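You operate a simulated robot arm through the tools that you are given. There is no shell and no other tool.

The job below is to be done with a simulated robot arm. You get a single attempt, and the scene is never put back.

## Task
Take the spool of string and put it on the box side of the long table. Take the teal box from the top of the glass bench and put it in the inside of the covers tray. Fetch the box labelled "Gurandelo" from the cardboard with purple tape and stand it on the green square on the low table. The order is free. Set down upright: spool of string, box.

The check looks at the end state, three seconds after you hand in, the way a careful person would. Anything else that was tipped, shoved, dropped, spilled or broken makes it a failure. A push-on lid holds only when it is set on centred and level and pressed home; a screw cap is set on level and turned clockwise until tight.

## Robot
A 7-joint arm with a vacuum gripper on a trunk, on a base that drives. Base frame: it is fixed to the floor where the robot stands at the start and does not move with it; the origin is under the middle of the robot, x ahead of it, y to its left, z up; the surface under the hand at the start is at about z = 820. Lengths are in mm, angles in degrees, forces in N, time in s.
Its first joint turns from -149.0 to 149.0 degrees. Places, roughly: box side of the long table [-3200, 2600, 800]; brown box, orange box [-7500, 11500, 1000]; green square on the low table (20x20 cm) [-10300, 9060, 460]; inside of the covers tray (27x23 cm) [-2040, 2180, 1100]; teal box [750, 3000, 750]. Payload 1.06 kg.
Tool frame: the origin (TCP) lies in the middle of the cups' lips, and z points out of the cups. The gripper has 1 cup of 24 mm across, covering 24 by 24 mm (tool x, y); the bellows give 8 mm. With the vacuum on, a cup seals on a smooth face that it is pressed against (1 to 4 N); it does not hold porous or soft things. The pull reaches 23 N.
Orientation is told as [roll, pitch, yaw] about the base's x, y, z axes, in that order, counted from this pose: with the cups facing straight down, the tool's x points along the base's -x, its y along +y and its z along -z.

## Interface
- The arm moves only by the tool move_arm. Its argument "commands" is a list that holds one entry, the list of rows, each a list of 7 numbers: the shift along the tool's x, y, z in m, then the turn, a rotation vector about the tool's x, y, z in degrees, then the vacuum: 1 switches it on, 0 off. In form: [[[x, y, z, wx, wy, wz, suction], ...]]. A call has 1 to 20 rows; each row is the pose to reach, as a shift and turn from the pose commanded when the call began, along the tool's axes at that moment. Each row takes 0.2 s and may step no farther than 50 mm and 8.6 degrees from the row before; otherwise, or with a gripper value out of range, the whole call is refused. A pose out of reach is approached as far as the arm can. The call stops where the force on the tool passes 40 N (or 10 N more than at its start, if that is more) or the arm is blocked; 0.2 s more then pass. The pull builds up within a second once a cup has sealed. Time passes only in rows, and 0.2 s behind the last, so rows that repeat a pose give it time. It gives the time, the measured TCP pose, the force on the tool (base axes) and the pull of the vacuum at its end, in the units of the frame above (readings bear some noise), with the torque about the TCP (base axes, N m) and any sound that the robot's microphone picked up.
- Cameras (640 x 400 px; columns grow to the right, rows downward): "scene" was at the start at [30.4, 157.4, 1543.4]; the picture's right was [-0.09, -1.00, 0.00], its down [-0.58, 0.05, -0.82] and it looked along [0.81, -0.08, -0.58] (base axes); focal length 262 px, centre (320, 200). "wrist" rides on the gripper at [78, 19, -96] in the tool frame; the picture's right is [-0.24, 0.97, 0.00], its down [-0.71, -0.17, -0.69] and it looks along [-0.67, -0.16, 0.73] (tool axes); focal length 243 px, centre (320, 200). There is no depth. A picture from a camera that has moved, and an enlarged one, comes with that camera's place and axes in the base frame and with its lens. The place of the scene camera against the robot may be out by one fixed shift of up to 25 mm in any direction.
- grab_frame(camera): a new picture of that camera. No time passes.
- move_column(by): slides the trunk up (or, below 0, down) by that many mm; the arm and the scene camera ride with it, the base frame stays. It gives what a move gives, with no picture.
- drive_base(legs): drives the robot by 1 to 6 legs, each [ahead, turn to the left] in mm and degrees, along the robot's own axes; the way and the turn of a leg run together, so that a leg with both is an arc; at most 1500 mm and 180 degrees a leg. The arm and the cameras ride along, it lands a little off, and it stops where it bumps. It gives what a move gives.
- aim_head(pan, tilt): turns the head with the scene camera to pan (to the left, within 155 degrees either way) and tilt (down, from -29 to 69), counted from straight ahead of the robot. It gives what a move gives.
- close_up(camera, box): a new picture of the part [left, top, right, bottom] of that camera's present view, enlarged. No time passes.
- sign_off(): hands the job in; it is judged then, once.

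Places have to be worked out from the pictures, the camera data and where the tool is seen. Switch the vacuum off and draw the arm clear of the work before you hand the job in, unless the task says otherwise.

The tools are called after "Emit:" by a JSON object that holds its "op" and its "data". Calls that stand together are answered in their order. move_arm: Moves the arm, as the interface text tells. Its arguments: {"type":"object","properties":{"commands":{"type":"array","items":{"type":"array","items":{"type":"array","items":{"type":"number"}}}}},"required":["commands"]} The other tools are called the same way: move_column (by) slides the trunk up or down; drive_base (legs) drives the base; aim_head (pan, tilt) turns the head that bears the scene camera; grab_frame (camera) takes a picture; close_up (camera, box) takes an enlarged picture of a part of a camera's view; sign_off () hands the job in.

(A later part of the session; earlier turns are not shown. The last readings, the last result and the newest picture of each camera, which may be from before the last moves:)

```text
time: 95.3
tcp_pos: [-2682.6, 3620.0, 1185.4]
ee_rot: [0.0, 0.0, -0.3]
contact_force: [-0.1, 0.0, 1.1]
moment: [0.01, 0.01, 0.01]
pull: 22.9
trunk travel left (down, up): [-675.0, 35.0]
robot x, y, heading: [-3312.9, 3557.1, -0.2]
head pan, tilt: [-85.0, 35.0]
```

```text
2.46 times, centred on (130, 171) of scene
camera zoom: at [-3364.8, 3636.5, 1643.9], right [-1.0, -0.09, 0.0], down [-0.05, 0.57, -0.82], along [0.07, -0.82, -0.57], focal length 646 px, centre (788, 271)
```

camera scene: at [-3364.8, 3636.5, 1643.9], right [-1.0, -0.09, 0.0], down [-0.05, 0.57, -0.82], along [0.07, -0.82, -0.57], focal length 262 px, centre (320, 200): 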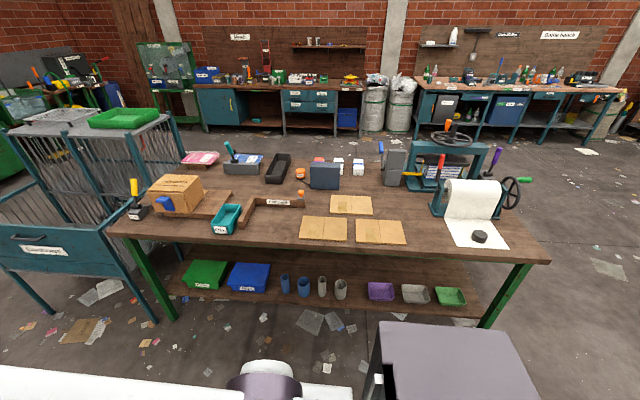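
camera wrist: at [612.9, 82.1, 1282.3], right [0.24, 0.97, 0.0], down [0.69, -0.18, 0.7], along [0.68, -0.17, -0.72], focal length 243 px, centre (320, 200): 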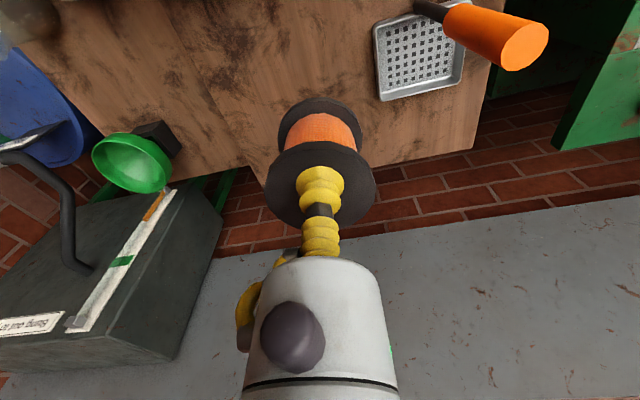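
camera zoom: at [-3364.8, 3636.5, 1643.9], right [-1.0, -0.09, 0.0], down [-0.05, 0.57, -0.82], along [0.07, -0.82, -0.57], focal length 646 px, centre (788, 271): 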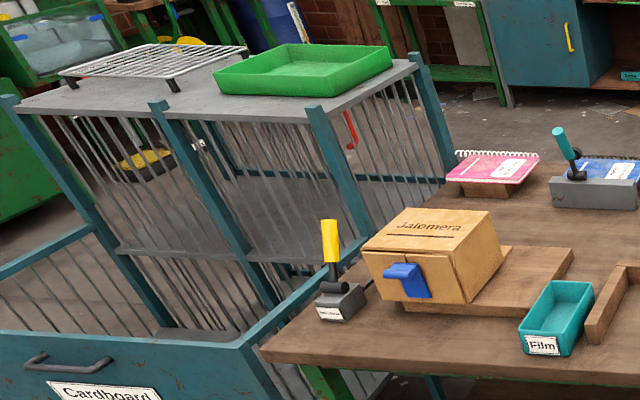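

The free patch lies on the box side between the "Flat card" frame and the left cardboard flat, about (-3080, 2655). I drive 180 mm on, turn right to face the table, and move up, keeping clear of its edge (y≈2850).

Emit:
{"op": "drive_base", "data": {"legs": [[180, 0], [0, -90]]}}

Emit:
{"op": "aim_head", "data": {"pan": 0, "tilt": 50}}

Emit:
{"op": "grab_frame", "data": {"camera": "scene"}}

```text
time: 100.7
tcp_pos: [-3085.2, 2923.5, 1184.3]
ee_rot: [0.0, 0.2, -91.2]
contact_force: [-0.2, -0.4, -0.2]
moment: [0.0, 0.01, 0.0]
pull: 23.3
trunk travel left (down, up): [-675.0, 35.0]
robot x, y, heading: [-3134.8, 3558.8, -90.8]
head pan, tilt: [-85.0, 35.0]
```

```text
time: 102.3
tcp_pos: [-3086.5, 2925.2, 1184.1]
ee_rot: [0.0, 0.1, -91.1]
contact_force: [0.1, 0.4, -0.1]
moment: [0.01, 0.0, -0.02]
pull: 23.2
trunk travel left (down, up): [-675.0, 35.0]
robot x, y, heading: [-3138.4, 3558.2, -90.7]
head pan, tilt: [0.0, 50.0]
```

```text
taken
camera scene: at [-2980.3, 3519.4, 1622.1], right [-1.0, 0.01, 0.0], down [0.01, 0.77, -0.64], along [-0.01, -0.64, -0.77], focal length 262 px, centre (320, 200)
```

scene: 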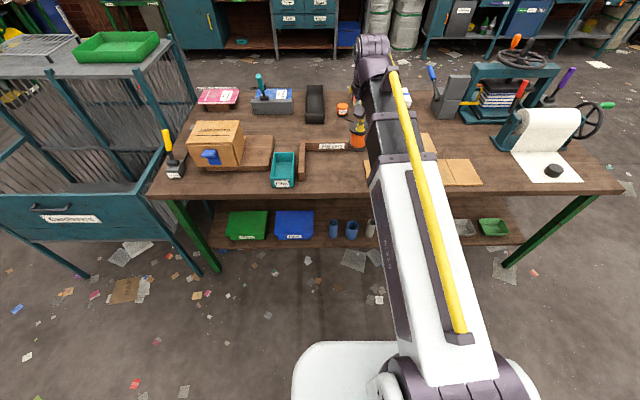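

The table edge is at y≈2810 and the base front is 330 mm ahead of the axis, so I can move 230 mm closer safely.

Emit:
{"op": "drive_base", "data": {"legs": [[230, 0]]}}

Emit:
{"op": "grab_frame", "data": {"camera": "wrist"}}

Emit:
{"op": "aim_head", "data": {"pan": 10, "tilt": 55}}

Emit:
{"op": "grab_frame", "data": {"camera": "scene"}}

```text
time: 104.0
tcp_pos: [-3085.5, 2694.6, 1182.9]
ee_rot: [0.0, 0.1, -90.8]
contact_force: [-0.5, 0.2, -0.4]
moment: [0.0, -0.02, 0.0]
pull: 23.1
trunk travel left (down, up): [-675.0, 35.0]
robot x, y, heading: [-3144.3, 3332.2, -90.7]
head pan, tilt: [0.0, 50.0]
```

```text
taken
camera wrist: at [-3066.3, 2771.3, 1279.8], right [0.97, -0.25, 0.0], down [-0.18, -0.71, 0.68], along [-0.17, -0.66, -0.73], focal length 243 px, centre (320, 200)
```

wrist: 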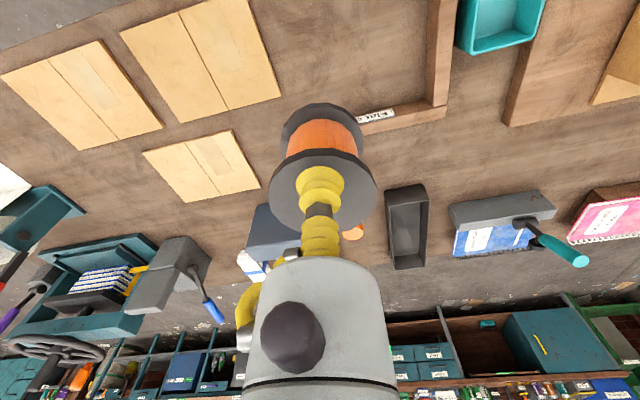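

```text
time: 104.7
tcp_pos: [-3086.2, 2693.8, 1183.9]
ee_rot: [0.0, 0.1, -90.8]
contact_force: [-0.4, 0.0, -0.3]
moment: [-0.01, 0.03, 0.0]
pull: 22.4
trunk travel left (down, up): [-675.0, 35.0]
robot x, y, heading: [-3139.2, 3329.1, -90.3]
head pan, tilt: [10.0, 55.0]
```

```text
taken
camera scene: at [-2970.4, 3294.7, 1615.6], right [-0.99, -0.16, 0.0], down [-0.13, 0.81, -0.57], along [0.09, -0.57, -0.82], focal length 262 px, centre (320, 200)
```

scene: 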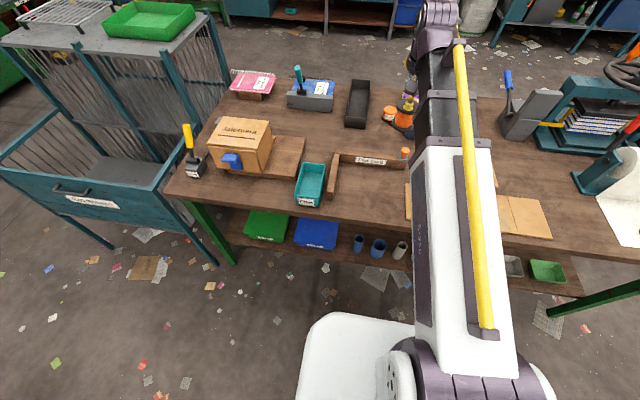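

The cup is right above the free patch (cardboard flat ≥90 mm to one side, "Flat card" frame ≥140 mm to the other). I lower the column, shift 25 mm further in and lower the arm part of the way.

Emit:
{"op": "move_column", "data": {"by": -100}}

Emit:
{"op": "move_arm", "data": {"commands": [[[-0.01, 0, 0.03, 0, 0, 0, 1], [-0.025, 0, 0.06, 0, 0, 0, 1], [-0.025, 0, 0.09, 0, 0, 0, 1], [-0.025, 0, 0.12, 0, 0, 0, 1], [-0.025, 0, 0.14, 0, 0, 0, 1], [-0.025, 0, 0.15, 0, 0, 0, 1], [-0.025, 0, 0.15, 0, 0, 0, 1]]]}}

Emit:
{"op": "grab_frame", "data": {"camera": "wrist"}}

Emit:
{"op": "grab_frame", "data": {"camera": "scene"}}

```text
time: 106.0
tcp_pos: [-3086.7, 2692.9, 1084.3]
ee_rot: [0.0, 0.0, -90.8]
contact_force: [-0.1, -0.1, -0.3]
moment: [-0.01, 0.02, 0.0]
pull: 22.7
trunk travel left (down, up): [-575.0, 135.0]
robot x, y, heading: [-3143.5, 3325.6, -90.5]
head pan, tilt: [10.0, 55.0]
```

```text
time: 107.6
tcp_pos: [-3086.1, 2669.5, 933.8]
ee_rot: [0.0, 0.1, -90.9]
contact_force: [0.0, 0.2, -0.5]
moment: [0.02, 0.0, -0.01]
pull: 23.1
trunk travel left (down, up): [-575.0, 135.0]
robot x, y, heading: [-3142.2, 3326.0, -90.4]
head pan, tilt: [10.0, 55.0]
```

```text
taken
camera wrist: at [-3067.4, 2747.0, 1029.3], right [0.97, -0.25, 0.0], down [-0.18, -0.71, 0.68], along [-0.17, -0.66, -0.73], focal length 243 px, centre (320, 200)
```

wrist: 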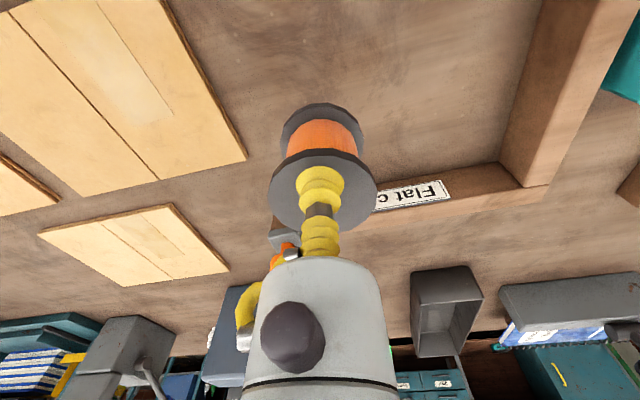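

```text
taken
camera scene: at [-2970.3, 3294.6, 1515.6], right [-0.99, -0.16, 0.0], down [-0.13, 0.81, -0.57], along [0.09, -0.57, -0.82], focal length 262 px, centre (320, 200)
```

scene: 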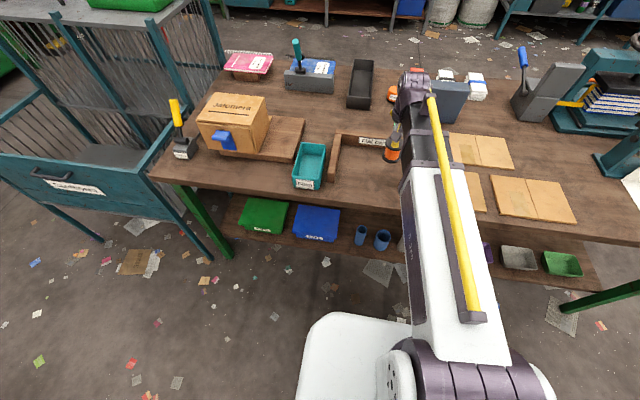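

The spot under the spool is clear of the frame bar and the cardboard. I lower toward the table and then feel for contact in small steps.

Emit:
{"op": "move_arm", "data": {"commands": [[[0, 0, 0.015, 0, 0, 0, 1], [0, 0, 0.03, 0, 0, 0, 1], [0, 0, 0.042, 0, 0, 0, 1], [0, 0, 0.045, 0, 0, 0, 1], [0, 0, 0.045, 0, 0, 0, 1]]]}}

Emit:
{"op": "move_arm", "data": {"commands": [[[0, 0, 0.002, 0, 0, 0, 1], [0, 0, 0.004, 0, 0, 0, 1], [0, 0, 0.006, 0, 0, 0, 1], [0, 0, 0.008, 0, 0, 0, 1], [0, 0, 0.008, 0, 0, 0, 1]]]}}

```text
time: 108.8
tcp_pos: [-3087.1, 2669.1, 888.3]
ee_rot: [0.0, 0.0, -90.7]
contact_force: [1.1, 0.3, -1.1]
moment: [0.02, 0.01, 0.0]
pull: 22.5
trunk travel left (down, up): [-575.0, 135.0]
robot x, y, heading: [-3141.0, 3329.7, -90.6]
head pan, tilt: [10.0, 55.0]
```

```text
time: 110.0
tcp_pos: [-3086.5, 2668.4, 880.8]
ee_rot: [-0.1, 0.1, -90.7]
contact_force: [-0.3, -0.1, -0.2]
moment: [0.02, 0.03, 0.0]
pull: 23.4
trunk travel left (down, up): [-575.0, 135.0]
robot x, y, heading: [-3139.2, 3330.6, -90.6]
head pan, tilt: [10.0, 55.0]
```

No contact yet at 881; I keep feeling downward.

Emit:
{"op": "move_arm", "data": {"commands": [[[0, 0, 0.002, 0, 0, 0, 1], [0, 0, 0.004, 0, 0, 0, 1], [0, 0, 0.006, 0, 0, 0, 1], [0, 0, 0.008, 0, 0, 0, 1], [0, 0, 0.008, 0, 0, 0, 1]]]}}

Emit:
{"op": "close_up", "data": {"camera": "wrist", "box": [220, 60, 420, 185]}}

```text
time: 111.2
tcp_pos: [-3085.9, 2669.3, 873.9]
ee_rot: [0.1, 0.0, -90.8]
contact_force: [-0.4, -0.3, -1.5]
moment: [0.05, 0.01, 0.0]
pull: 23.3
trunk travel left (down, up): [-575.0, 135.0]
robot x, y, heading: [-3138.6, 3328.3, -90.6]
head pan, tilt: [10.0, 55.0]
```

```text
3.20 times, centred on (320, 122) of wrist
camera zoom: at [-3066.6, 2747.4, 969.1], right [0.97, -0.25, 0.0], down [-0.18, -0.71, 0.68], along [-0.17, -0.66, -0.73], focal length 776 px, centre (320, 448)
```

zoom: 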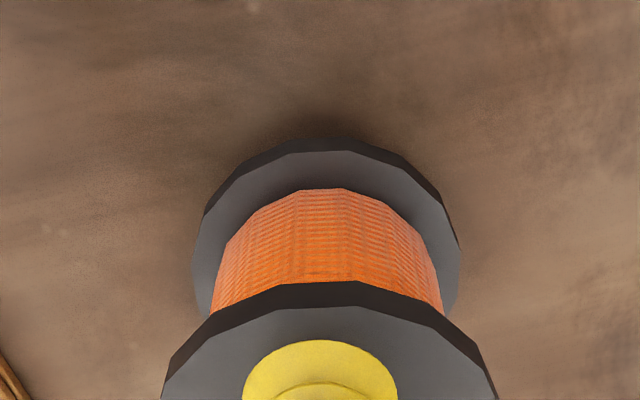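

The shadow gap is small now; I go on in 2 mm steps, checking the force.

Emit:
{"op": "move_arm", "data": {"commands": [[[0, 0, 0.002, 0, 0, 0, 1], [0, 0, 0.004, 0, 0, 0, 1], [0, 0, 0.004, 0, 0, 0, 1]]]}}

Emit:
{"op": "move_arm", "data": {"commands": [[[0, 0, 0.002, 0, 0, 0, 1], [0, 0, 0.004, 0, 0, 0, 1], [0, 0, 0.004, 0, 0, 0, 1]]]}}

```text
time: 112.0
tcp_pos: [-3086.4, 2668.9, 869.6]
ee_rot: [0.0, 0.1, -90.8]
contact_force: [-0.1, 0.4, -0.5]
moment: [0.01, 0.01, -0.02]
pull: 22.4
trunk travel left (down, up): [-575.0, 135.0]
robot x, y, heading: [-3142.2, 3326.4, -90.5]
head pan, tilt: [10.0, 55.0]
```

```text
time: 112.8
tcp_pos: [-3086.5, 2669.6, 865.2]
ee_rot: [0.0, 0.1, -90.7]
contact_force: [-0.1, 0.5, -0.4]
moment: [-0.01, 0.01, 0.01]
pull: 23.3
trunk travel left (down, up): [-575.0, 135.0]
robot x, y, heading: [-3142.3, 3325.7, -90.3]
head pan, tilt: [10.0, 55.0]
```

Emit:
{"op": "move_arm", "data": {"commands": [[[0, 0, 0.002, 0, 0, 0, 1], [0, 0, 0.004, 0, 0, 0, 1], [0, 0, 0.004, 0, 0, 0, 1]]]}}

Emit:
{"op": "close_up", "data": {"camera": "wrist", "box": [220, 60, 420, 185]}}

```text
time: 113.6
tcp_pos: [-3086.3, 2668.4, 862.0]
ee_rot: [-0.1, 0.0, -90.8]
contact_force: [1.5, -2.7, 10.2]
moment: [-0.06, 0.03, 0.02]
pull: 22.9
trunk travel left (down, up): [-575.0, 135.0]
robot x, y, heading: [-3140.6, 3323.9, -90.4]
head pan, tilt: [10.0, 55.0]
```

```text
3.20 times, centred on (320, 122) of wrist
camera zoom: at [-3066.8, 2747.4, 957.5], right [0.97, -0.25, 0.0], down [-0.18, -0.71, 0.68], along [-0.17, -0.66, -0.73], focal length 776 px, centre (320, 448)
```

zoom: 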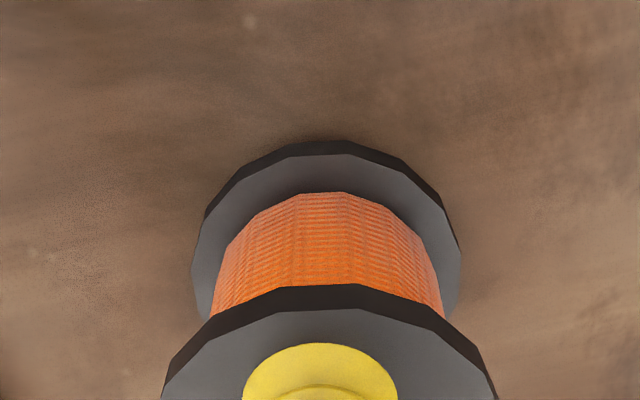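

Contact: 10 N at z 862, so the spool stands on the table (z 800). I ease off a millimetre, switch the vacuum off, wait, then lift straight up.

Emit:
{"op": "move_arm", "data": {"commands": [[[0, 0, -0.001, 0, 0, 0, 1], [0, 0, -0.001, 0, 0, 0, 0], [0, 0, -0.001, 0, 0, 0, 0], [0, 0, -0.001, 0, 0, 0, 0], [0, 0, -0.001, 0, 0, 0, 0], [0, 0, -0.001, 0, 0, 0, 0], [0, 0, -0.001, 0, 0, 0, 0]]]}}

Emit:
{"op": "move_arm", "data": {"commands": [[[0, 0, -0.003, 0, 0, 0, 0], [0, 0, -0.006, 0, 0, 0, 0], [0, 0, -0.012, 0, 0, 0, 0], [0, 0, -0.02, 0, 0, 0, 0], [0, 0, -0.04, 0, 0, 0, 0], [0, 0, -0.07, 0, 0, 0, 0], [0, 0, -0.1, 0, 0, 0, 0], [0, 0, -0.1, 0, 0, 0, 0]]]}}

Emit:
{"op": "grab_frame", "data": {"camera": "wrist"}}

Emit:
{"op": "close_up", "data": {"camera": "scene", "box": [280, 90, 480, 215]}}

```text
time: 115.2
tcp_pos: [-3086.7, 2669.2, 862.6]
ee_rot: [0.1, 0.1, -90.9]
contact_force: [0.3, 0.2, -0.2]
moment: [0.0, 0.02, -0.02]
pull: 0.1
trunk travel left (down, up): [-575.0, 135.0]
robot x, y, heading: [-3138.0, 3327.9, -90.4]
head pan, tilt: [10.0, 55.0]
```

```text
time: 117.0
tcp_pos: [-3083.8, 2668.7, 961.8]
ee_rot: [0.0, 0.1, -90.8]
contact_force: [-0.3, -0.1, -0.3]
moment: [0.03, 0.0, -0.02]
pull: 0.0
trunk travel left (down, up): [-575.0, 135.0]
robot x, y, heading: [-3140.0, 3324.3, -90.4]
head pan, tilt: [10.0, 55.0]
```

```text
taken
camera wrist: at [-3064.8, 2746.5, 1056.8], right [0.97, -0.25, 0.0], down [-0.18, -0.71, 0.68], along [-0.17, -0.66, -0.73], focal length 243 px, centre (320, 200)
```

wrist: 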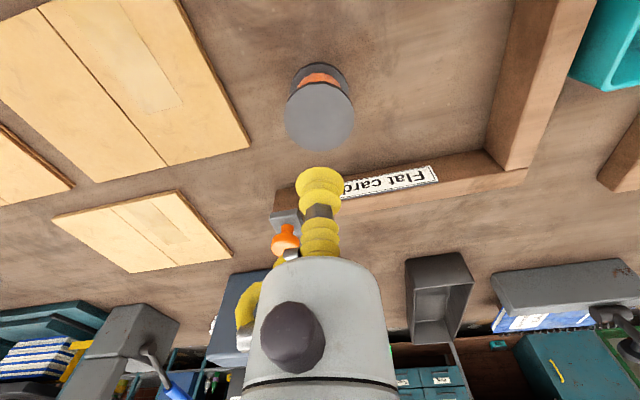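

```text
3.20 times, centred on (380, 152) of scene
camera zoom: at [-2970.3, 3294.8, 1515.6], right [-0.99, -0.16, 0.0], down [-0.13, 0.81, -0.57], along [0.09, -0.57, -0.82], focal length 839 px, centre (128, 352)
```

zoom: 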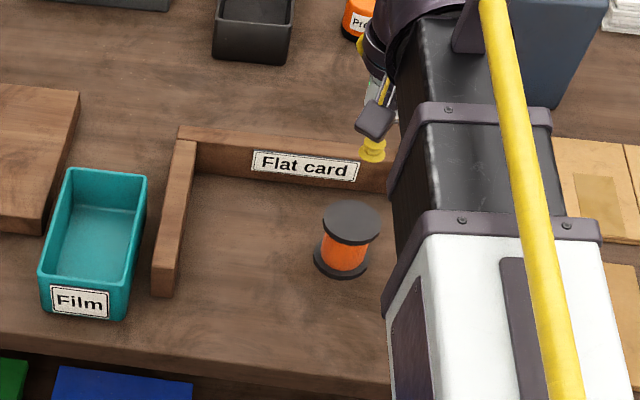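

The spool stands upright on the box side. I raise the column, back away, turn left and drive along the far side toward the glass bench.

Emit:
{"op": "move_column", "data": {"by": 135}}

Emit:
{"op": "drive_base", "data": {"legs": [[-320, 0]]}}

Emit:
{"op": "aim_head", "data": {"pan": 80, "tilt": 30}}

Emit:
{"op": "grab_frame", "data": {"camera": "scene"}}

```text
time: 118.7
tcp_pos: [-3084.1, 2667.3, 1095.6]
ee_rot: [-0.1, 0.1, -90.7]
contact_force: [0.1, 0.2, 0.3]
moment: [0.0, 0.03, -0.01]
pull: 0.1
trunk travel left (down, up): [-710.0, 0.0]
robot x, y, heading: [-3139.4, 3328.8, -90.4]
head pan, tilt: [10.0, 55.0]
```

```text
time: 120.8
tcp_pos: [-3080.8, 2993.1, 1095.8]
ee_rot: [0.0, 0.1, -90.9]
contact_force: [-0.2, -0.2, -0.3]
moment: [-0.03, 0.03, -0.02]
pull: 0.0
trunk travel left (down, up): [-710.0, 0.0]
robot x, y, heading: [-3139.0, 3652.0, -90.6]
head pan, tilt: [10.0, 55.0]
```

```text
time: 122.2
tcp_pos: [-3081.1, 2991.6, 1094.2]
ee_rot: [0.0, 0.0, -90.9]
contact_force: [0.0, -0.3, -0.3]
moment: [0.04, -0.01, 0.0]
pull: 0.1
trunk travel left (down, up): [-710.0, 0.0]
robot x, y, heading: [-3141.3, 3652.6, -90.7]
head pan, tilt: [80.0, 30.0]
```

```text
taken
camera scene: at [-2889.8, 3673.1, 1686.6], right [-0.18, -0.98, 0.0], down [-0.49, 0.09, -0.87], along [0.85, -0.16, -0.5], focal length 262 px, centre (320, 200)
```

scene: 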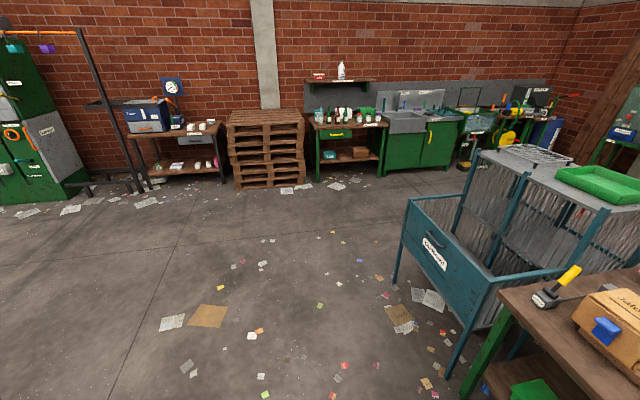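

The way to the glass bench (front edge x≈530, y≈2070–3110) is open. I turn left to about -12° and drive toward it, stopping short, then straighten.

Emit:
{"op": "drive_base", "data": {"legs": [[0, 79], [1500, 0], [1300, 0], [0, 11.7]]}}

Emit:
{"op": "aim_head", "data": {"pan": 0, "tilt": 30}}

Emit:
{"op": "grab_frame", "data": {"camera": "scene"}}

```text
time: 140.1
tcp_pos: [299.8, 3249.8, 1096.3]
ee_rot: [0.0, 0.1, 1.3]
contact_force: [-0.3, -0.6, 0.4]
moment: [-0.02, -0.02, -0.01]
pull: 0.0
trunk travel left (down, up): [-710.0, 0.0]
robot x, y, heading: [-355.9, 3169.1, 1.4]
head pan, tilt: [80.0, 30.0]
```

```text
time: 141.6
tcp_pos: [300.1, 3248.8, 1094.6]
ee_rot: [0.0, 0.0, 1.3]
contact_force: [0.1, 0.0, -0.1]
moment: [0.0, 0.01, 0.0]
pull: 0.0
trunk travel left (down, up): [-710.0, 0.0]
robot x, y, heading: [-357.3, 3168.6, 1.5]
head pan, tilt: [0.0, 30.0]
```

```text
taken
camera scene: at [-327.2, 3335.7, 1686.6], right [0.03, -1.0, 0.0], down [-0.5, -0.01, -0.87], along [0.87, 0.02, -0.5], focal length 262 px, centre (320, 200)
```

scene: 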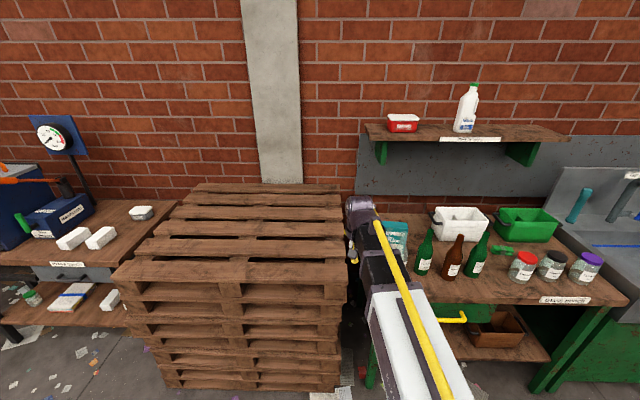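

The teal box is behind the arm in this view. I check the wrist view and a zoom of the scene.

Emit:
{"op": "grab_frame", "data": {"camera": "wrist"}}

Emit:
{"op": "close_up", "data": {"camera": "scene", "box": [340, 180, 580, 330]}}

```text
taken
camera wrist: at [221.3, 3266.8, 1191.5], right [0.21, 0.98, 0.0], down [0.71, -0.16, 0.68], along [0.67, -0.15, -0.73], focal length 243 px, centre (320, 200)
```

wrist: 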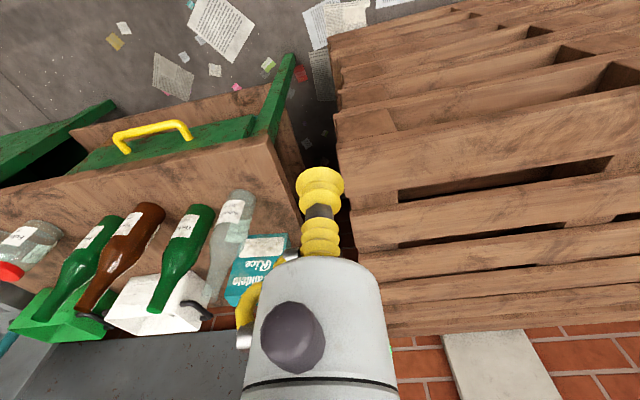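

```text
2.67 times, centred on (460, 255) of scene
camera zoom: at [-327.2, 3335.7, 1686.6], right [0.03, -1.0, 0.0], down [-0.5, -0.01, -0.87], along [0.87, 0.02, -0.5], focal length 700 px, centre (-53, 53)
```

zoom: 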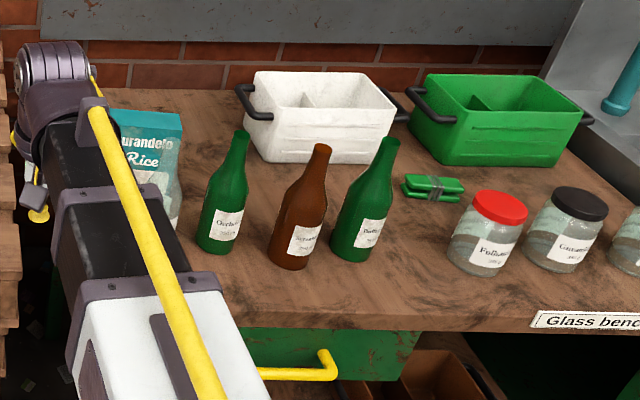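

The teal box ("Gurandelo Rice") stands at the left end of the glass bench, next to a clear bottle. I shift the robot about 200 mm to the right (turn, drive, turn back), staying short of the bench.

Emit:
{"op": "drive_base", "data": {"legs": [[0, -41.4], [310, 0], [0, 40]]}}

Emit:
{"op": "aim_head", "data": {"pan": 0, "tilt": 40}}

Emit:
{"op": "grab_frame", "data": {"camera": "scene"}}

Emit:
{"op": "grab_frame", "data": {"camera": "wrist"}}

```text
time: 147.5
tcp_pos: [541.6, 3035.7, 1094.9]
ee_rot: [0.1, 0.2, 0.2]
contact_force: [-0.7, -0.2, 0.6]
moment: [0.01, 0.01, 0.01]
pull: 0.1
trunk travel left (down, up): [-710.0, 0.0]
robot x, y, heading: [-116.4, 2966.2, 0.7]
head pan, tilt: [0.0, 30.0]
```

```text
time: 148.3
tcp_pos: [540.7, 3034.3, 1095.4]
ee_rot: [-0.1, 0.1, 0.2]
contact_force: [-0.2, -0.2, -0.7]
moment: [0.02, 0.01, -0.04]
pull: 0.1
trunk travel left (down, up): [-710.0, 0.0]
robot x, y, heading: [-118.0, 2965.2, 0.3]
head pan, tilt: [0.0, 40.0]
```

```text
taken
camera scene: at [-90.1, 3132.6, 1671.3], right [0.01, -1.0, 0.0], down [-0.64, -0.01, -0.77], along [0.77, 0.01, -0.64], focal length 262 px, centre (320, 200)
```

scene: 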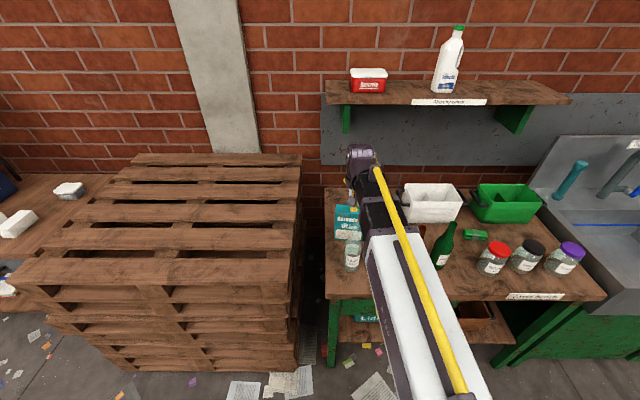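

```text
taken
camera wrist: at [462.3, 3053.9, 1191.5], right [0.23, 0.97, 0.0], down [0.71, -0.17, 0.68], along [0.67, -0.16, -0.73], focal length 243 px, centre (320, 200)
```

wrist: 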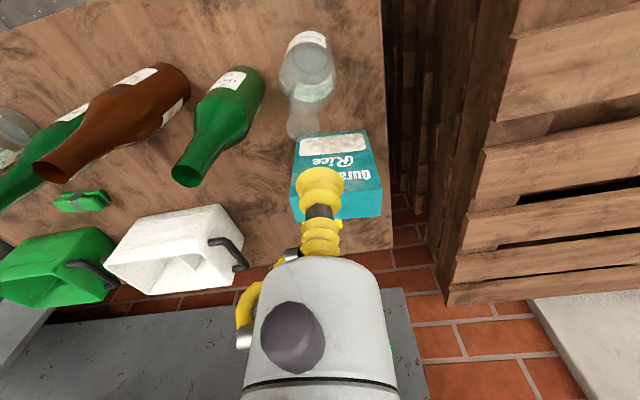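

Emit:
{"op": "close_up", "data": {"camera": "wrist", "box": [240, 20, 440, 145]}}

Emit:
{"op": "close_up", "data": {"camera": "scene", "box": [310, 180, 410, 290]}}

Emit:
{"op": "close_up", "data": {"camera": "wrist", "box": [260, 110, 420, 230]}}

```text
3.20 times, centred on (340, 82) of wrist
camera zoom: at [462.3, 3053.9, 1191.5], right [0.23, 0.97, 0.0], down [0.71, -0.17, 0.68], along [0.67, -0.16, -0.73], focal length 776 px, centre (256, 576)
```

zoom: 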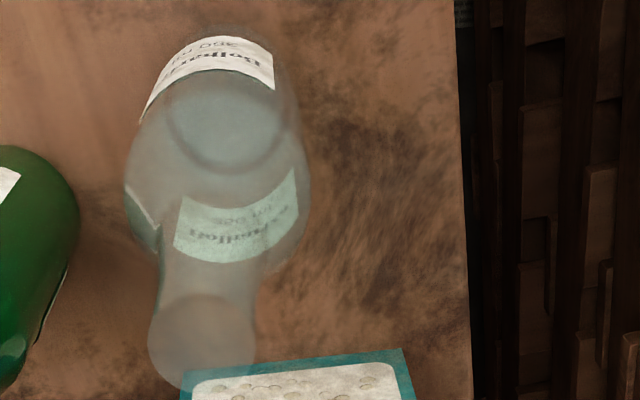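

```text
3.64 times, centred on (360, 235) of scene
camera zoom: at [-90.1, 3132.6, 1671.3], right [0.01, -1.0, 0.0], down [-0.64, -0.01, -0.77], along [0.77, 0.01, -0.64], focal length 954 px, centre (174, 73)
```

zoom: 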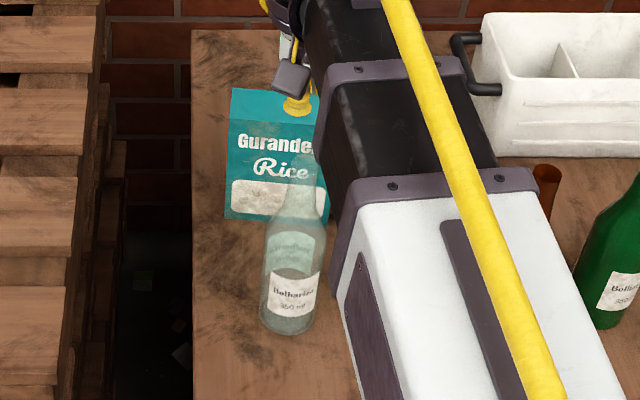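

```text
3.33 times, centred on (340, 170) of wrist
camera zoom: at [462.3, 3053.9, 1191.5], right [0.23, 0.97, 0.0], down [0.71, -0.17, 0.68], along [0.67, -0.16, -0.73], focal length 809 px, centre (253, 300)
```

zoom: 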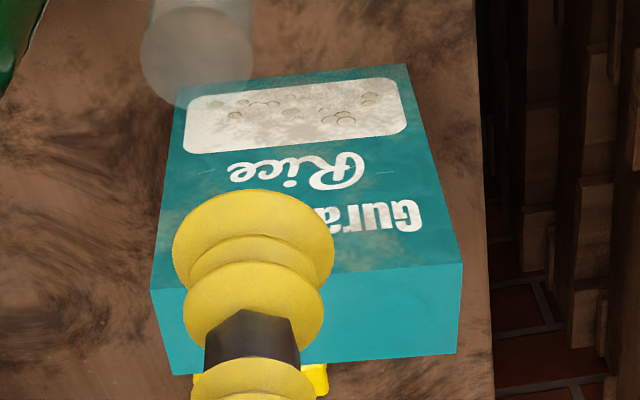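

The box is a standing carton about 135×58 mm in plan, top at z≈925, centred near (727, 3017), with a clear bottle in front at x≈568 (top ≈1005). I drive 100 mm closer and bring the cup above the box at its present height.

Emit:
{"op": "drive_base", "data": {"legs": [[100, 0]]}}

Emit:
{"op": "move_arm", "data": {"commands": [[[-0.03, -0.005, 0, 0, 0, 0, 0], [-0.06, -0.01, 0, 0, 0, 0, 0], [-0.085, -0.015, 0, 0, 0, 0, 0], [-0.085, -0.015, 0, 0, 0, 0, 0]]]}}

Emit:
{"op": "grab_frame", "data": {"camera": "wrist"}}

Emit:
{"op": "grab_frame", "data": {"camera": "scene"}}

```text
time: 149.4
tcp_pos: [641.2, 3035.7, 1094.5]
ee_rot: [-0.1, 0.0, 0.2]
contact_force: [-0.3, 0.2, 0.7]
moment: [-0.02, 0.04, 0.0]
pull: 0.1
trunk travel left (down, up): [-710.0, 0.0]
robot x, y, heading: [-17.9, 2969.5, 0.3]
head pan, tilt: [0.0, 40.0]
```

```text
time: 150.4
tcp_pos: [725.1, 3020.5, 1093.4]
ee_rot: [0.0, 0.1, 0.2]
contact_force: [-0.2, 0.4, 0.2]
moment: [-0.01, -0.01, -0.02]
pull: 0.0
trunk travel left (down, up): [-710.0, 0.0]
robot x, y, heading: [-16.7, 2963.4, 0.3]
head pan, tilt: [0.0, 40.0]
```

```text
taken
camera wrist: at [646.9, 3039.9, 1190.2], right [0.23, 0.97, 0.0], down [0.71, -0.17, 0.68], along [0.67, -0.16, -0.73], focal length 243 px, centre (320, 200)
```

wrist: 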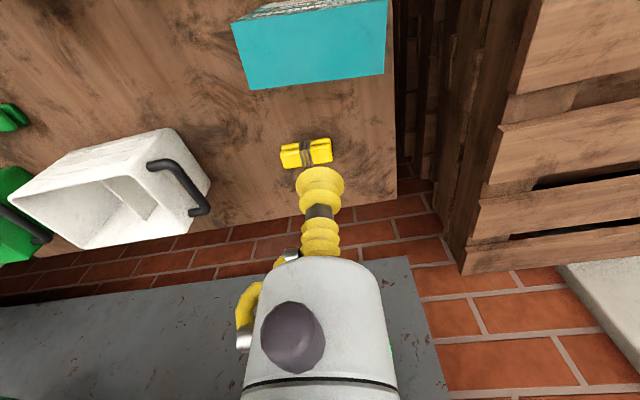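

```text
taken
camera scene: at [9.7, 3133.3, 1671.3], right [0.01, -1.0, 0.0], down [-0.64, 0.0, -0.77], along [0.77, 0.01, -0.64], focal length 262 px, centre (320, 200)
```

scene: 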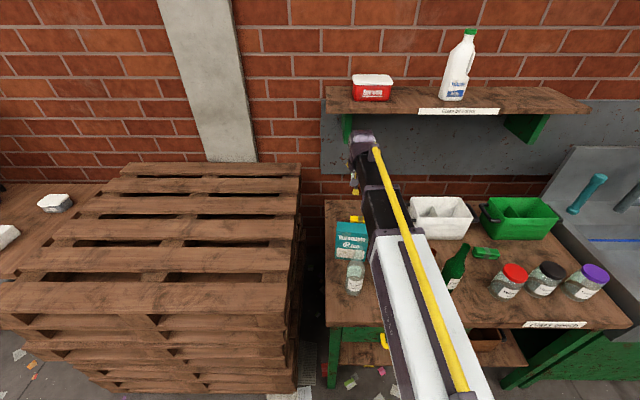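

From two wrist views I triangulate the box top at z≈958, centre ≈(693, 3021), about 122×50 mm. I shift 32 mm back toward the robot and lower to about 45 mm above it.

Emit:
{"op": "move_arm", "data": {"commands": [[[0.03, 0.001, 0.0, 0, 0, 0, 0], [0.032, 0.001, 0.03, 0, 0, 0, 0], [0.032, 0.001, 0.06, 0, 0, 0, 0], [0.032, 0.001, 0.085, 0, 0, 0, 0], [0.032, 0.001, 0.085, 0, 0, 0, 0]]]}}

Emit:
{"op": "grab_frame", "data": {"camera": "wrist"}}

Emit:
{"op": "close_up", "data": {"camera": "scene", "box": [310, 130, 430, 305]}}

```text
time: 151.6
tcp_pos: [694.4, 3021.8, 1010.0]
ee_rot: [0.0, 0.1, 0.1]
contact_force: [0.4, -0.6, 0.9]
moment: [0.01, -0.01, -0.01]
pull: 0.1
trunk travel left (down, up): [-710.0, 0.0]
robot x, y, heading: [-20.4, 2970.8, 0.6]
head pan, tilt: [0.0, 40.0]
```

```text
taken
camera wrist: at [615.5, 3040.5, 1106.3], right [0.23, 0.97, 0.0], down [0.71, -0.17, 0.68], along [0.67, -0.16, -0.73], focal length 243 px, centre (320, 200)
```

wrist: 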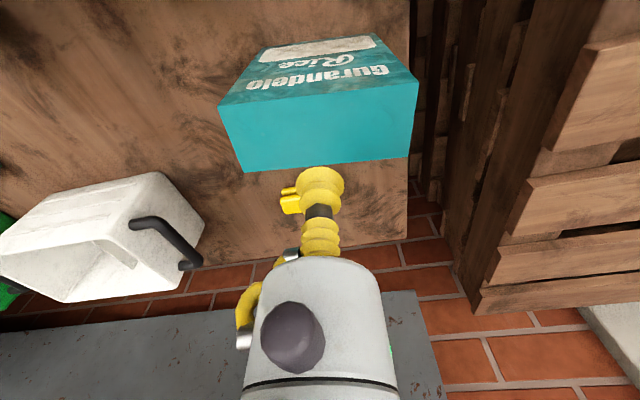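

```text
2.29 times, centred on (370, 218) of scene
camera zoom: at [9.7, 3133.4, 1671.3], right [0.01, -1.0, 0.0], down [-0.64, 0.0, -0.77], along [0.77, 0.01, -0.64], focal length 600 px, centre (206, 160)
```

zoom: 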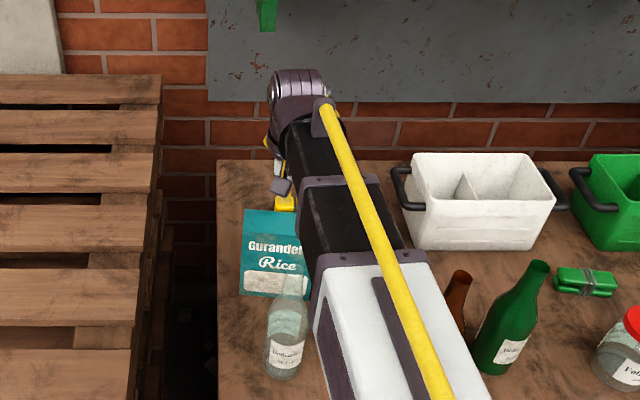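

The box top centre agrees at (692, 3022, 958). I lower onto it with the vacuum on, slowly for the last millimetres.

Emit:
{"op": "move_arm", "data": {"commands": [[[0.002, 0, 0.015, 0, 0, 0, 0], [0.002, 0, 0.03, 0, 0, 0, 1], [0.002, 0, 0.04, 0, 0, 0, 1], [0.002, 0, 0.043, 0, 0, 0, 1], [0.002, 0, 0.043, 0, 0, 0, 1]]]}}

Emit:
{"op": "move_arm", "data": {"commands": [[[0, 0, 0.002, 0, 0, 0, 1], [0, 0, 0.004, 0, 0, 0, 1], [0, 0, 0.006, 0, 0, 0, 1], [0, 0, 0.006, 0, 0, 0, 1]]]}}

```text
time: 152.8
tcp_pos: [692.4, 3020.8, 968.8]
ee_rot: [0.0, 0.1, 0.2]
contact_force: [-0.7, -0.2, -0.3]
moment: [0.0, 0.01, 0.0]
pull: 0.0
trunk travel left (down, up): [-710.0, 0.0]
robot x, y, heading: [-20.0, 2969.1, 0.3]
head pan, tilt: [0.0, 40.0]
```

```text
time: 153.8
tcp_pos: [692.2, 3021.7, 962.1]
ee_rot: [0.0, 0.0, 0.2]
contact_force: [0.7, 0.4, -0.2]
moment: [-0.01, 0.0, -0.01]
pull: 22.7
trunk travel left (down, up): [-710.0, 0.0]
robot x, y, heading: [-19.0, 2965.4, 0.5]
head pan, tilt: [0.0, 40.0]
```

Sealed at z 962 with full pull. I lift straight up slowly; the bottle in front (top ≈1045) means the box must go high before I back away.

Emit:
{"op": "move_arm", "data": {"commands": [[[0, 0, -0.004, 0, 0, 0, 1], [0, 0, -0.01, 0, 0, 0, 1], [0, 0, -0.02, 0, 0, 0, 1], [0, 0, -0.035, 0, 0, 0, 1], [0, 0, -0.055, 0, 0, 0, 1], [0, 0, -0.08, 0, 0, 0, 1], [0, 0, -0.105, 0, 0, 0, 1], [0, 0, -0.13, 0, 0, 0, 1], [0, 0, -0.155, 0, 0, 0, 1], [0, 0, -0.18, 0, 0, 0, 1], [0, 0, -0.205, 0, 0, 0, 1], [0, 0, -0.23, 0, 0, 0, 1], [0, 0, -0.255, 0, 0, 0, 1], [0, 0, -0.27, 0, 0, 0, 1], [0, 0, -0.27, 0, 0, 0, 1]]]}}

Emit:
{"op": "grab_frame", "data": {"camera": "wrist"}}

Emit:
{"op": "grab_frame", "data": {"camera": "scene"}}

```text
time: 157.0
tcp_pos: [691.7, 3021.3, 1232.2]
ee_rot: [0.0, 0.1, 0.2]
contact_force: [-0.7, -0.8, 0.7]
moment: [0.04, 0.0, 0.03]
pull: 23.3
trunk travel left (down, up): [-710.0, 0.0]
robot x, y, heading: [-15.5, 2968.7, 0.3]
head pan, tilt: [0.0, 40.0]
```

```text
taken
camera wrist: at [612.4, 3040.5, 1328.3], right [0.23, 0.97, 0.0], down [0.71, -0.17, 0.68], along [0.67, -0.16, -0.73], focal length 243 px, centre (320, 200)
```

wrist: 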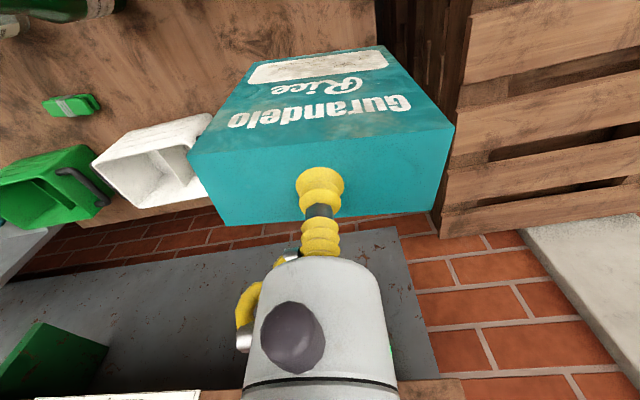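

```text
taken
camera scene: at [9.5, 3133.3, 1671.3], right [0.01, -1.0, 0.0], down [-0.64, 0.0, -0.77], along [0.77, 0.01, -0.64], focal length 262 px, centre (320, 200)
```

scene: 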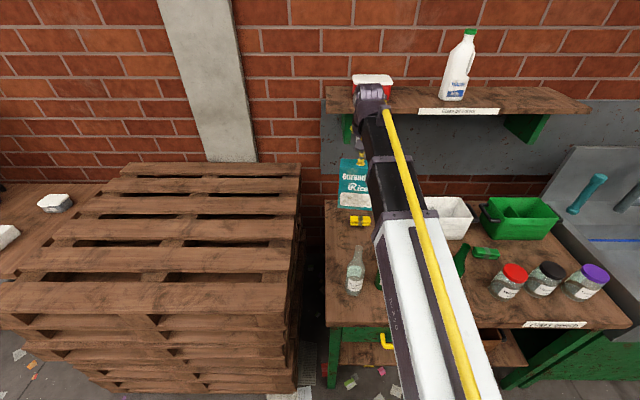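

The box hangs straight. I raise it another 30 mm for clearance over the bottle and then back the base away.

Emit:
{"op": "move_arm", "data": {"commands": [[[0, 0, -0.015, 0, 0, 0, 1], [0, 0, -0.03, 0, 0, 0, 1], [0, 0, -0.03, 0, 0, 0, 1]]]}}

Emit:
{"op": "close_up", "data": {"camera": "scene", "box": [310, 130, 430, 305]}}

```text
time: 157.8
tcp_pos: [691.1, 3021.0, 1262.4]
ee_rot: [0.0, 0.1, 0.2]
contact_force: [-0.2, 0.0, -0.1]
moment: [0.01, -0.01, 0.01]
pull: 23.2
trunk travel left (down, up): [-710.0, 0.0]
robot x, y, heading: [-17.2, 2969.1, 0.5]
head pan, tilt: [0.0, 40.0]
```

```text
2.29 times, centred on (370, 218) of scene
camera zoom: at [9.5, 3133.3, 1671.3], right [0.01, -1.0, 0.0], down [-0.64, 0.0, -0.77], along [0.77, 0.01, -0.64], focal length 600 px, centre (206, 160)
```

zoom: 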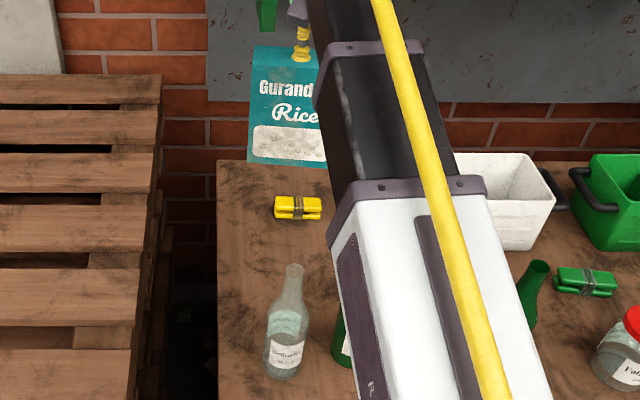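

Box bottom is ≈50 mm above the bottle top. I back straight away 700 mm.

Emit:
{"op": "drive_base", "data": {"legs": [[-700, 0]]}}

Emit:
{"op": "grab_frame", "data": {"camera": "wrist"}}

Emit:
{"op": "aim_head", "data": {"pan": -45, "tilt": 35}}

Emit:
{"op": "grab_frame", "data": {"camera": "scene"}}

```text
time: 161.6
tcp_pos: [3.3, 3015.4, 1260.9]
ee_rot: [0.0, 0.1, 0.0]
contact_force: [-0.5, -0.1, 0.1]
moment: [-0.01, -0.02, 0.0]
pull: 22.8
trunk travel left (down, up): [-710.0, 0.0]
robot x, y, heading: [-705.0, 2962.3, 0.3]
head pan, tilt: [0.0, 40.0]
```

```text
taken
camera wrist: at [-75.2, 3034.5, 1357.6], right [0.23, 0.97, 0.0], down [0.71, -0.17, 0.68], along [0.67, -0.16, -0.73], focal length 243 px, centre (320, 200)
```

wrist: 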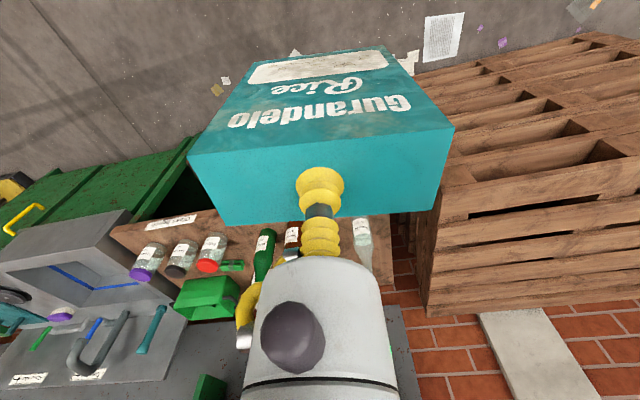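

```text
time: 162.7
tcp_pos: [3.2, 3016.1, 1260.9]
ee_rot: [-0.1, 0.1, 0.0]
contact_force: [0.8, 0.1, -0.4]
moment: [0.01, 0.03, 0.03]
pull: 23.2
trunk travel left (down, up): [-710.0, 0.0]
robot x, y, heading: [-705.2, 2960.7, 0.2]
head pan, tilt: [-45.0, 35.0]
```

```text
taken
camera scene: at [-700.5, 3066.9, 1678.8], right [-0.7, -0.71, 0.0], down [-0.41, 0.4, -0.82], along [0.58, -0.58, -0.57], focal length 262 px, centre (320, 200)
```

scene: 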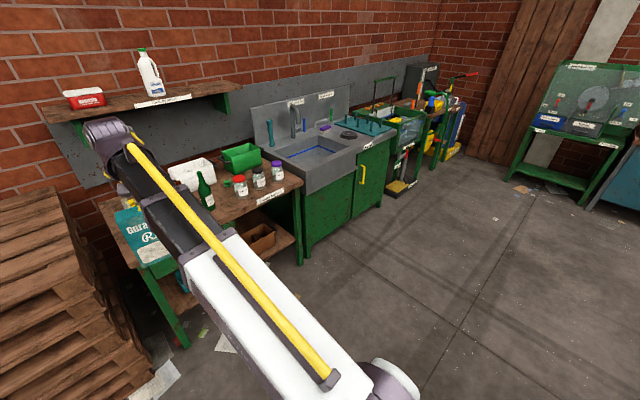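

Everything on the bench still stands. I turn right, drive south to y≈1100, turn right to face west and drive in front of the cage at a distance.

Emit:
{"op": "drive_base", "data": {"legs": [[0, -90], [1400, 0], [460, 0], [0, -90]]}}

Emit:
{"op": "aim_head", "data": {"pan": -20, "tilt": 25}}

Emit:
{"op": "grab_frame", "data": {"camera": "scene"}}

```text
time: 179.7
tcp_pos: [-1387.3, 1048.0, 1261.2]
ee_rot: [0.0, 0.1, -180.0]
contact_force: [0.8, -0.1, 0.0]
moment: [0.02, 0.0, 0.05]
pull: 23.2
trunk travel left (down, up): [-710.0, 0.0]
robot x, y, heading: [-677.8, 1098.8, -179.6]
head pan, tilt: [-45.0, 35.0]
```

```text
time: 180.6
tcp_pos: [-1387.1, 1048.4, 1261.6]
ee_rot: [0.0, 0.2, -180.0]
contact_force: [-0.6, 0.0, -0.1]
moment: [-0.01, 0.02, -0.01]
pull: 22.8
trunk travel left (down, up): [-710.0, 0.0]
robot x, y, heading: [-678.8, 1102.8, -179.5]
head pan, tilt: [-20.0, 25.0]
```

```text
taken
camera scene: at [-731.5, 956.6, 1694.6], right [0.34, 0.94, 0.0], down [0.4, -0.14, -0.91], along [-0.85, 0.31, -0.42], focal length 262 px, centre (320, 200)
```

scene: 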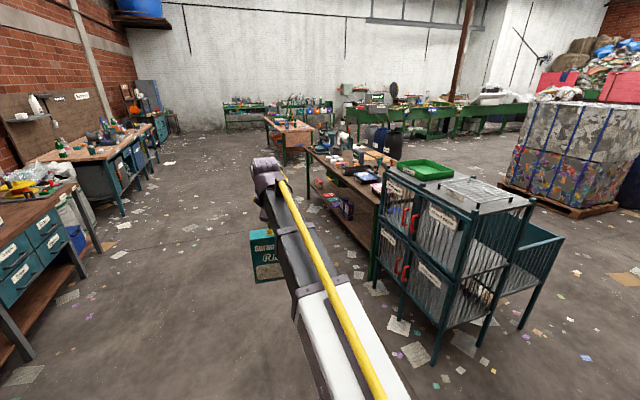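

The lane is clear. I drive 1310 mm west, then turn right to face the cage from 1 m away.

Emit:
{"op": "drive_base", "data": {"legs": [[1310, 0], [0, -90.4]]}}

Emit:
{"op": "aim_head", "data": {"pan": 0, "tilt": 35}}

Emit:
{"op": "grab_frame", "data": {"camera": "scene"}}

Emit:
{"op": "grab_frame", "data": {"camera": "wrist"}}

```text
time: 190.9
tcp_pos: [-1982.1, 1808.3, 1260.6]
ee_rot: [0.0, 0.0, 88.3]
contact_force: [-0.7, 0.2, -0.3]
moment: [0.01, 0.03, 0.04]
pull: 23.4
trunk travel left (down, up): [-710.0, 0.0]
robot x, y, heading: [-1956.3, 1099.6, 88.1]
head pan, tilt: [-20.0, 25.0]
```

```text
time: 191.8
tcp_pos: [-1981.7, 1808.1, 1261.0]
ee_rot: [0.0, 0.0, 88.2]
contact_force: [-0.6, 0.7, -0.3]
moment: [-0.02, 0.01, 0.0]
pull: 23.2
trunk travel left (down, up): [-710.0, 0.0]
robot x, y, heading: [-1952.2, 1096.5, 88.2]
head pan, tilt: [0.0, 35.0]
```

```text
taken
camera scene: at [-2134.5, 1141.2, 1678.9], right [1.0, -0.03, 0.0], down [-0.02, -0.57, -0.82], along [0.02, 0.82, -0.57], focal length 262 px, centre (320, 200)
```

scene: 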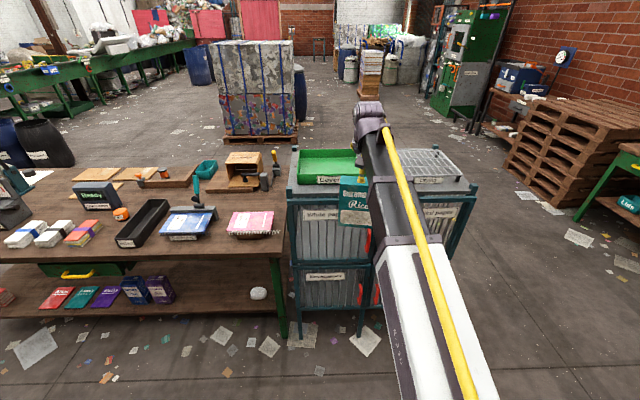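

```text
taken
camera wrist: at [-2004.3, 1730.8, 1357.5], right [-0.96, 0.27, 0.0], down [0.19, 0.7, 0.68], along [0.18, 0.66, -0.73], focal length 243 px, centre (320, 200)
```

wrist: 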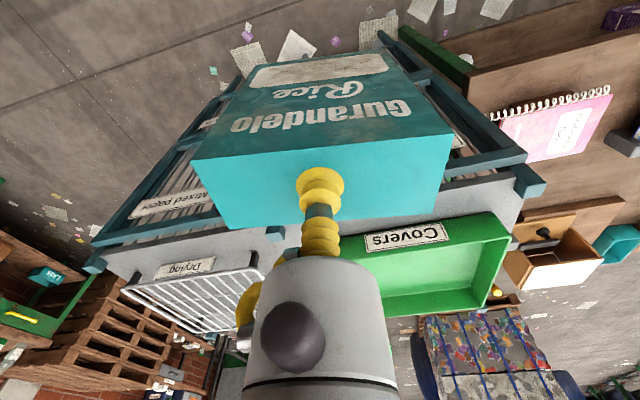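

I zoom on the green covers tray to judge its rim height and extent.

Emit:
{"op": "close_up", "data": {"camera": "scene", "box": [270, 130, 400, 211]}}

Emit:
{"op": "close_up", "data": {"camera": "wrist", "box": [320, 190, 560, 340]}}

Emit:
{"op": "close_up", "data": {"camera": "scene", "box": [60, 140, 220, 240]}}

```text
4.92 times, centred on (335, 170) of scene
camera zoom: at [-2134.5, 1141.2, 1678.9], right [1.0, -0.03, 0.0], down [-0.02, -0.57, -0.82], along [0.02, 0.82, -0.57], focal length 1291 px, centre (246, 345)
```

zoom: 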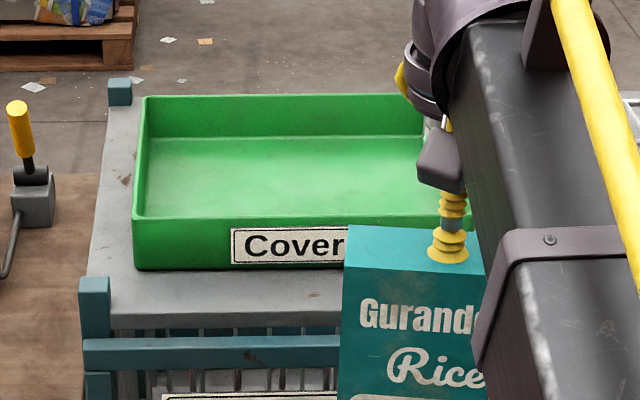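

```text
2.67 times, centred on (440, 265) of wrist
camera zoom: at [-2004.3, 1730.8, 1357.5], right [-0.96, 0.27, 0.0], down [0.19, 0.7, 0.68], along [0.18, 0.66, -0.73], focal length 647 px, centre (0, 27)
```

zoom: 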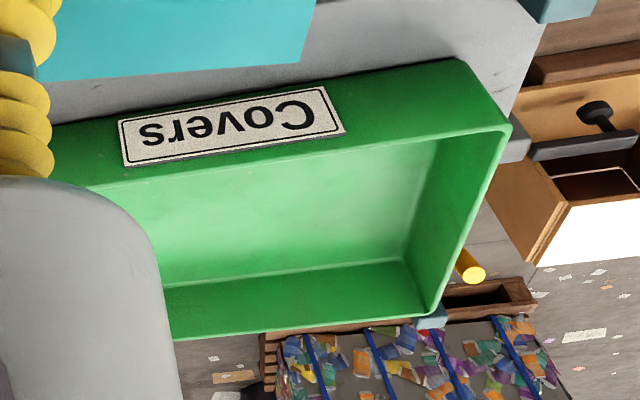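

```text
4.00 times, centred on (140, 190) of scene
camera zoom: at [-2134.5, 1141.2, 1678.9], right [1.0, -0.03, 0.0], down [-0.02, -0.57, -0.82], along [0.02, 0.82, -0.57], focal length 1049 px, centre (1040, 240)
```

zoom: 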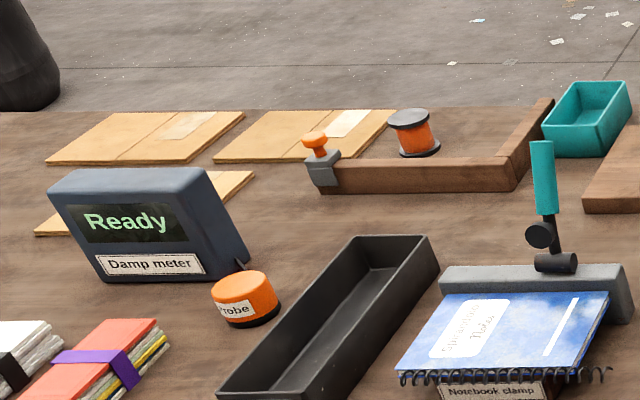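

The spool still stands fine. The tray's rim is at z≈1156, floor ≈1105, centre (-2040, 2180); so the box bottom must pass above 1156, i.e. TCP ≥ ~1335. I test here in free space whether the arm reaches that height at a longer reach.

Emit:
{"op": "move_arm", "data": {"commands": [[[-0.03, 0, 0, 0, 0, 0, 1], [-0.06, 0, -0.005, 0, 0, 0, 1], [-0.09, 0, -0.01, 0, 0, 0, 1], [-0.1, 0, -0.025, 0, 0, 0, 1], [-0.1, 0, -0.04, 0, 0, 0, 1], [-0.1, 0, -0.05, 0, 0, 0, 1], [-0.1, 0, -0.05, 0, 0, 0, 1]]]}}

```text
time: 193.3
tcp_pos: [-1979.1, 1908.3, 1311.8]
ee_rot: [0.1, 0.1, 88.2]
contact_force: [-0.3, -0.9, -0.1]
moment: [0.0, 0.01, -0.01]
pull: 22.7
trunk travel left (down, up): [-710.0, 0.0]
robot x, y, heading: [-1954.1, 1096.7, 88.3]
head pan, tilt: [0.0, 35.0]
```

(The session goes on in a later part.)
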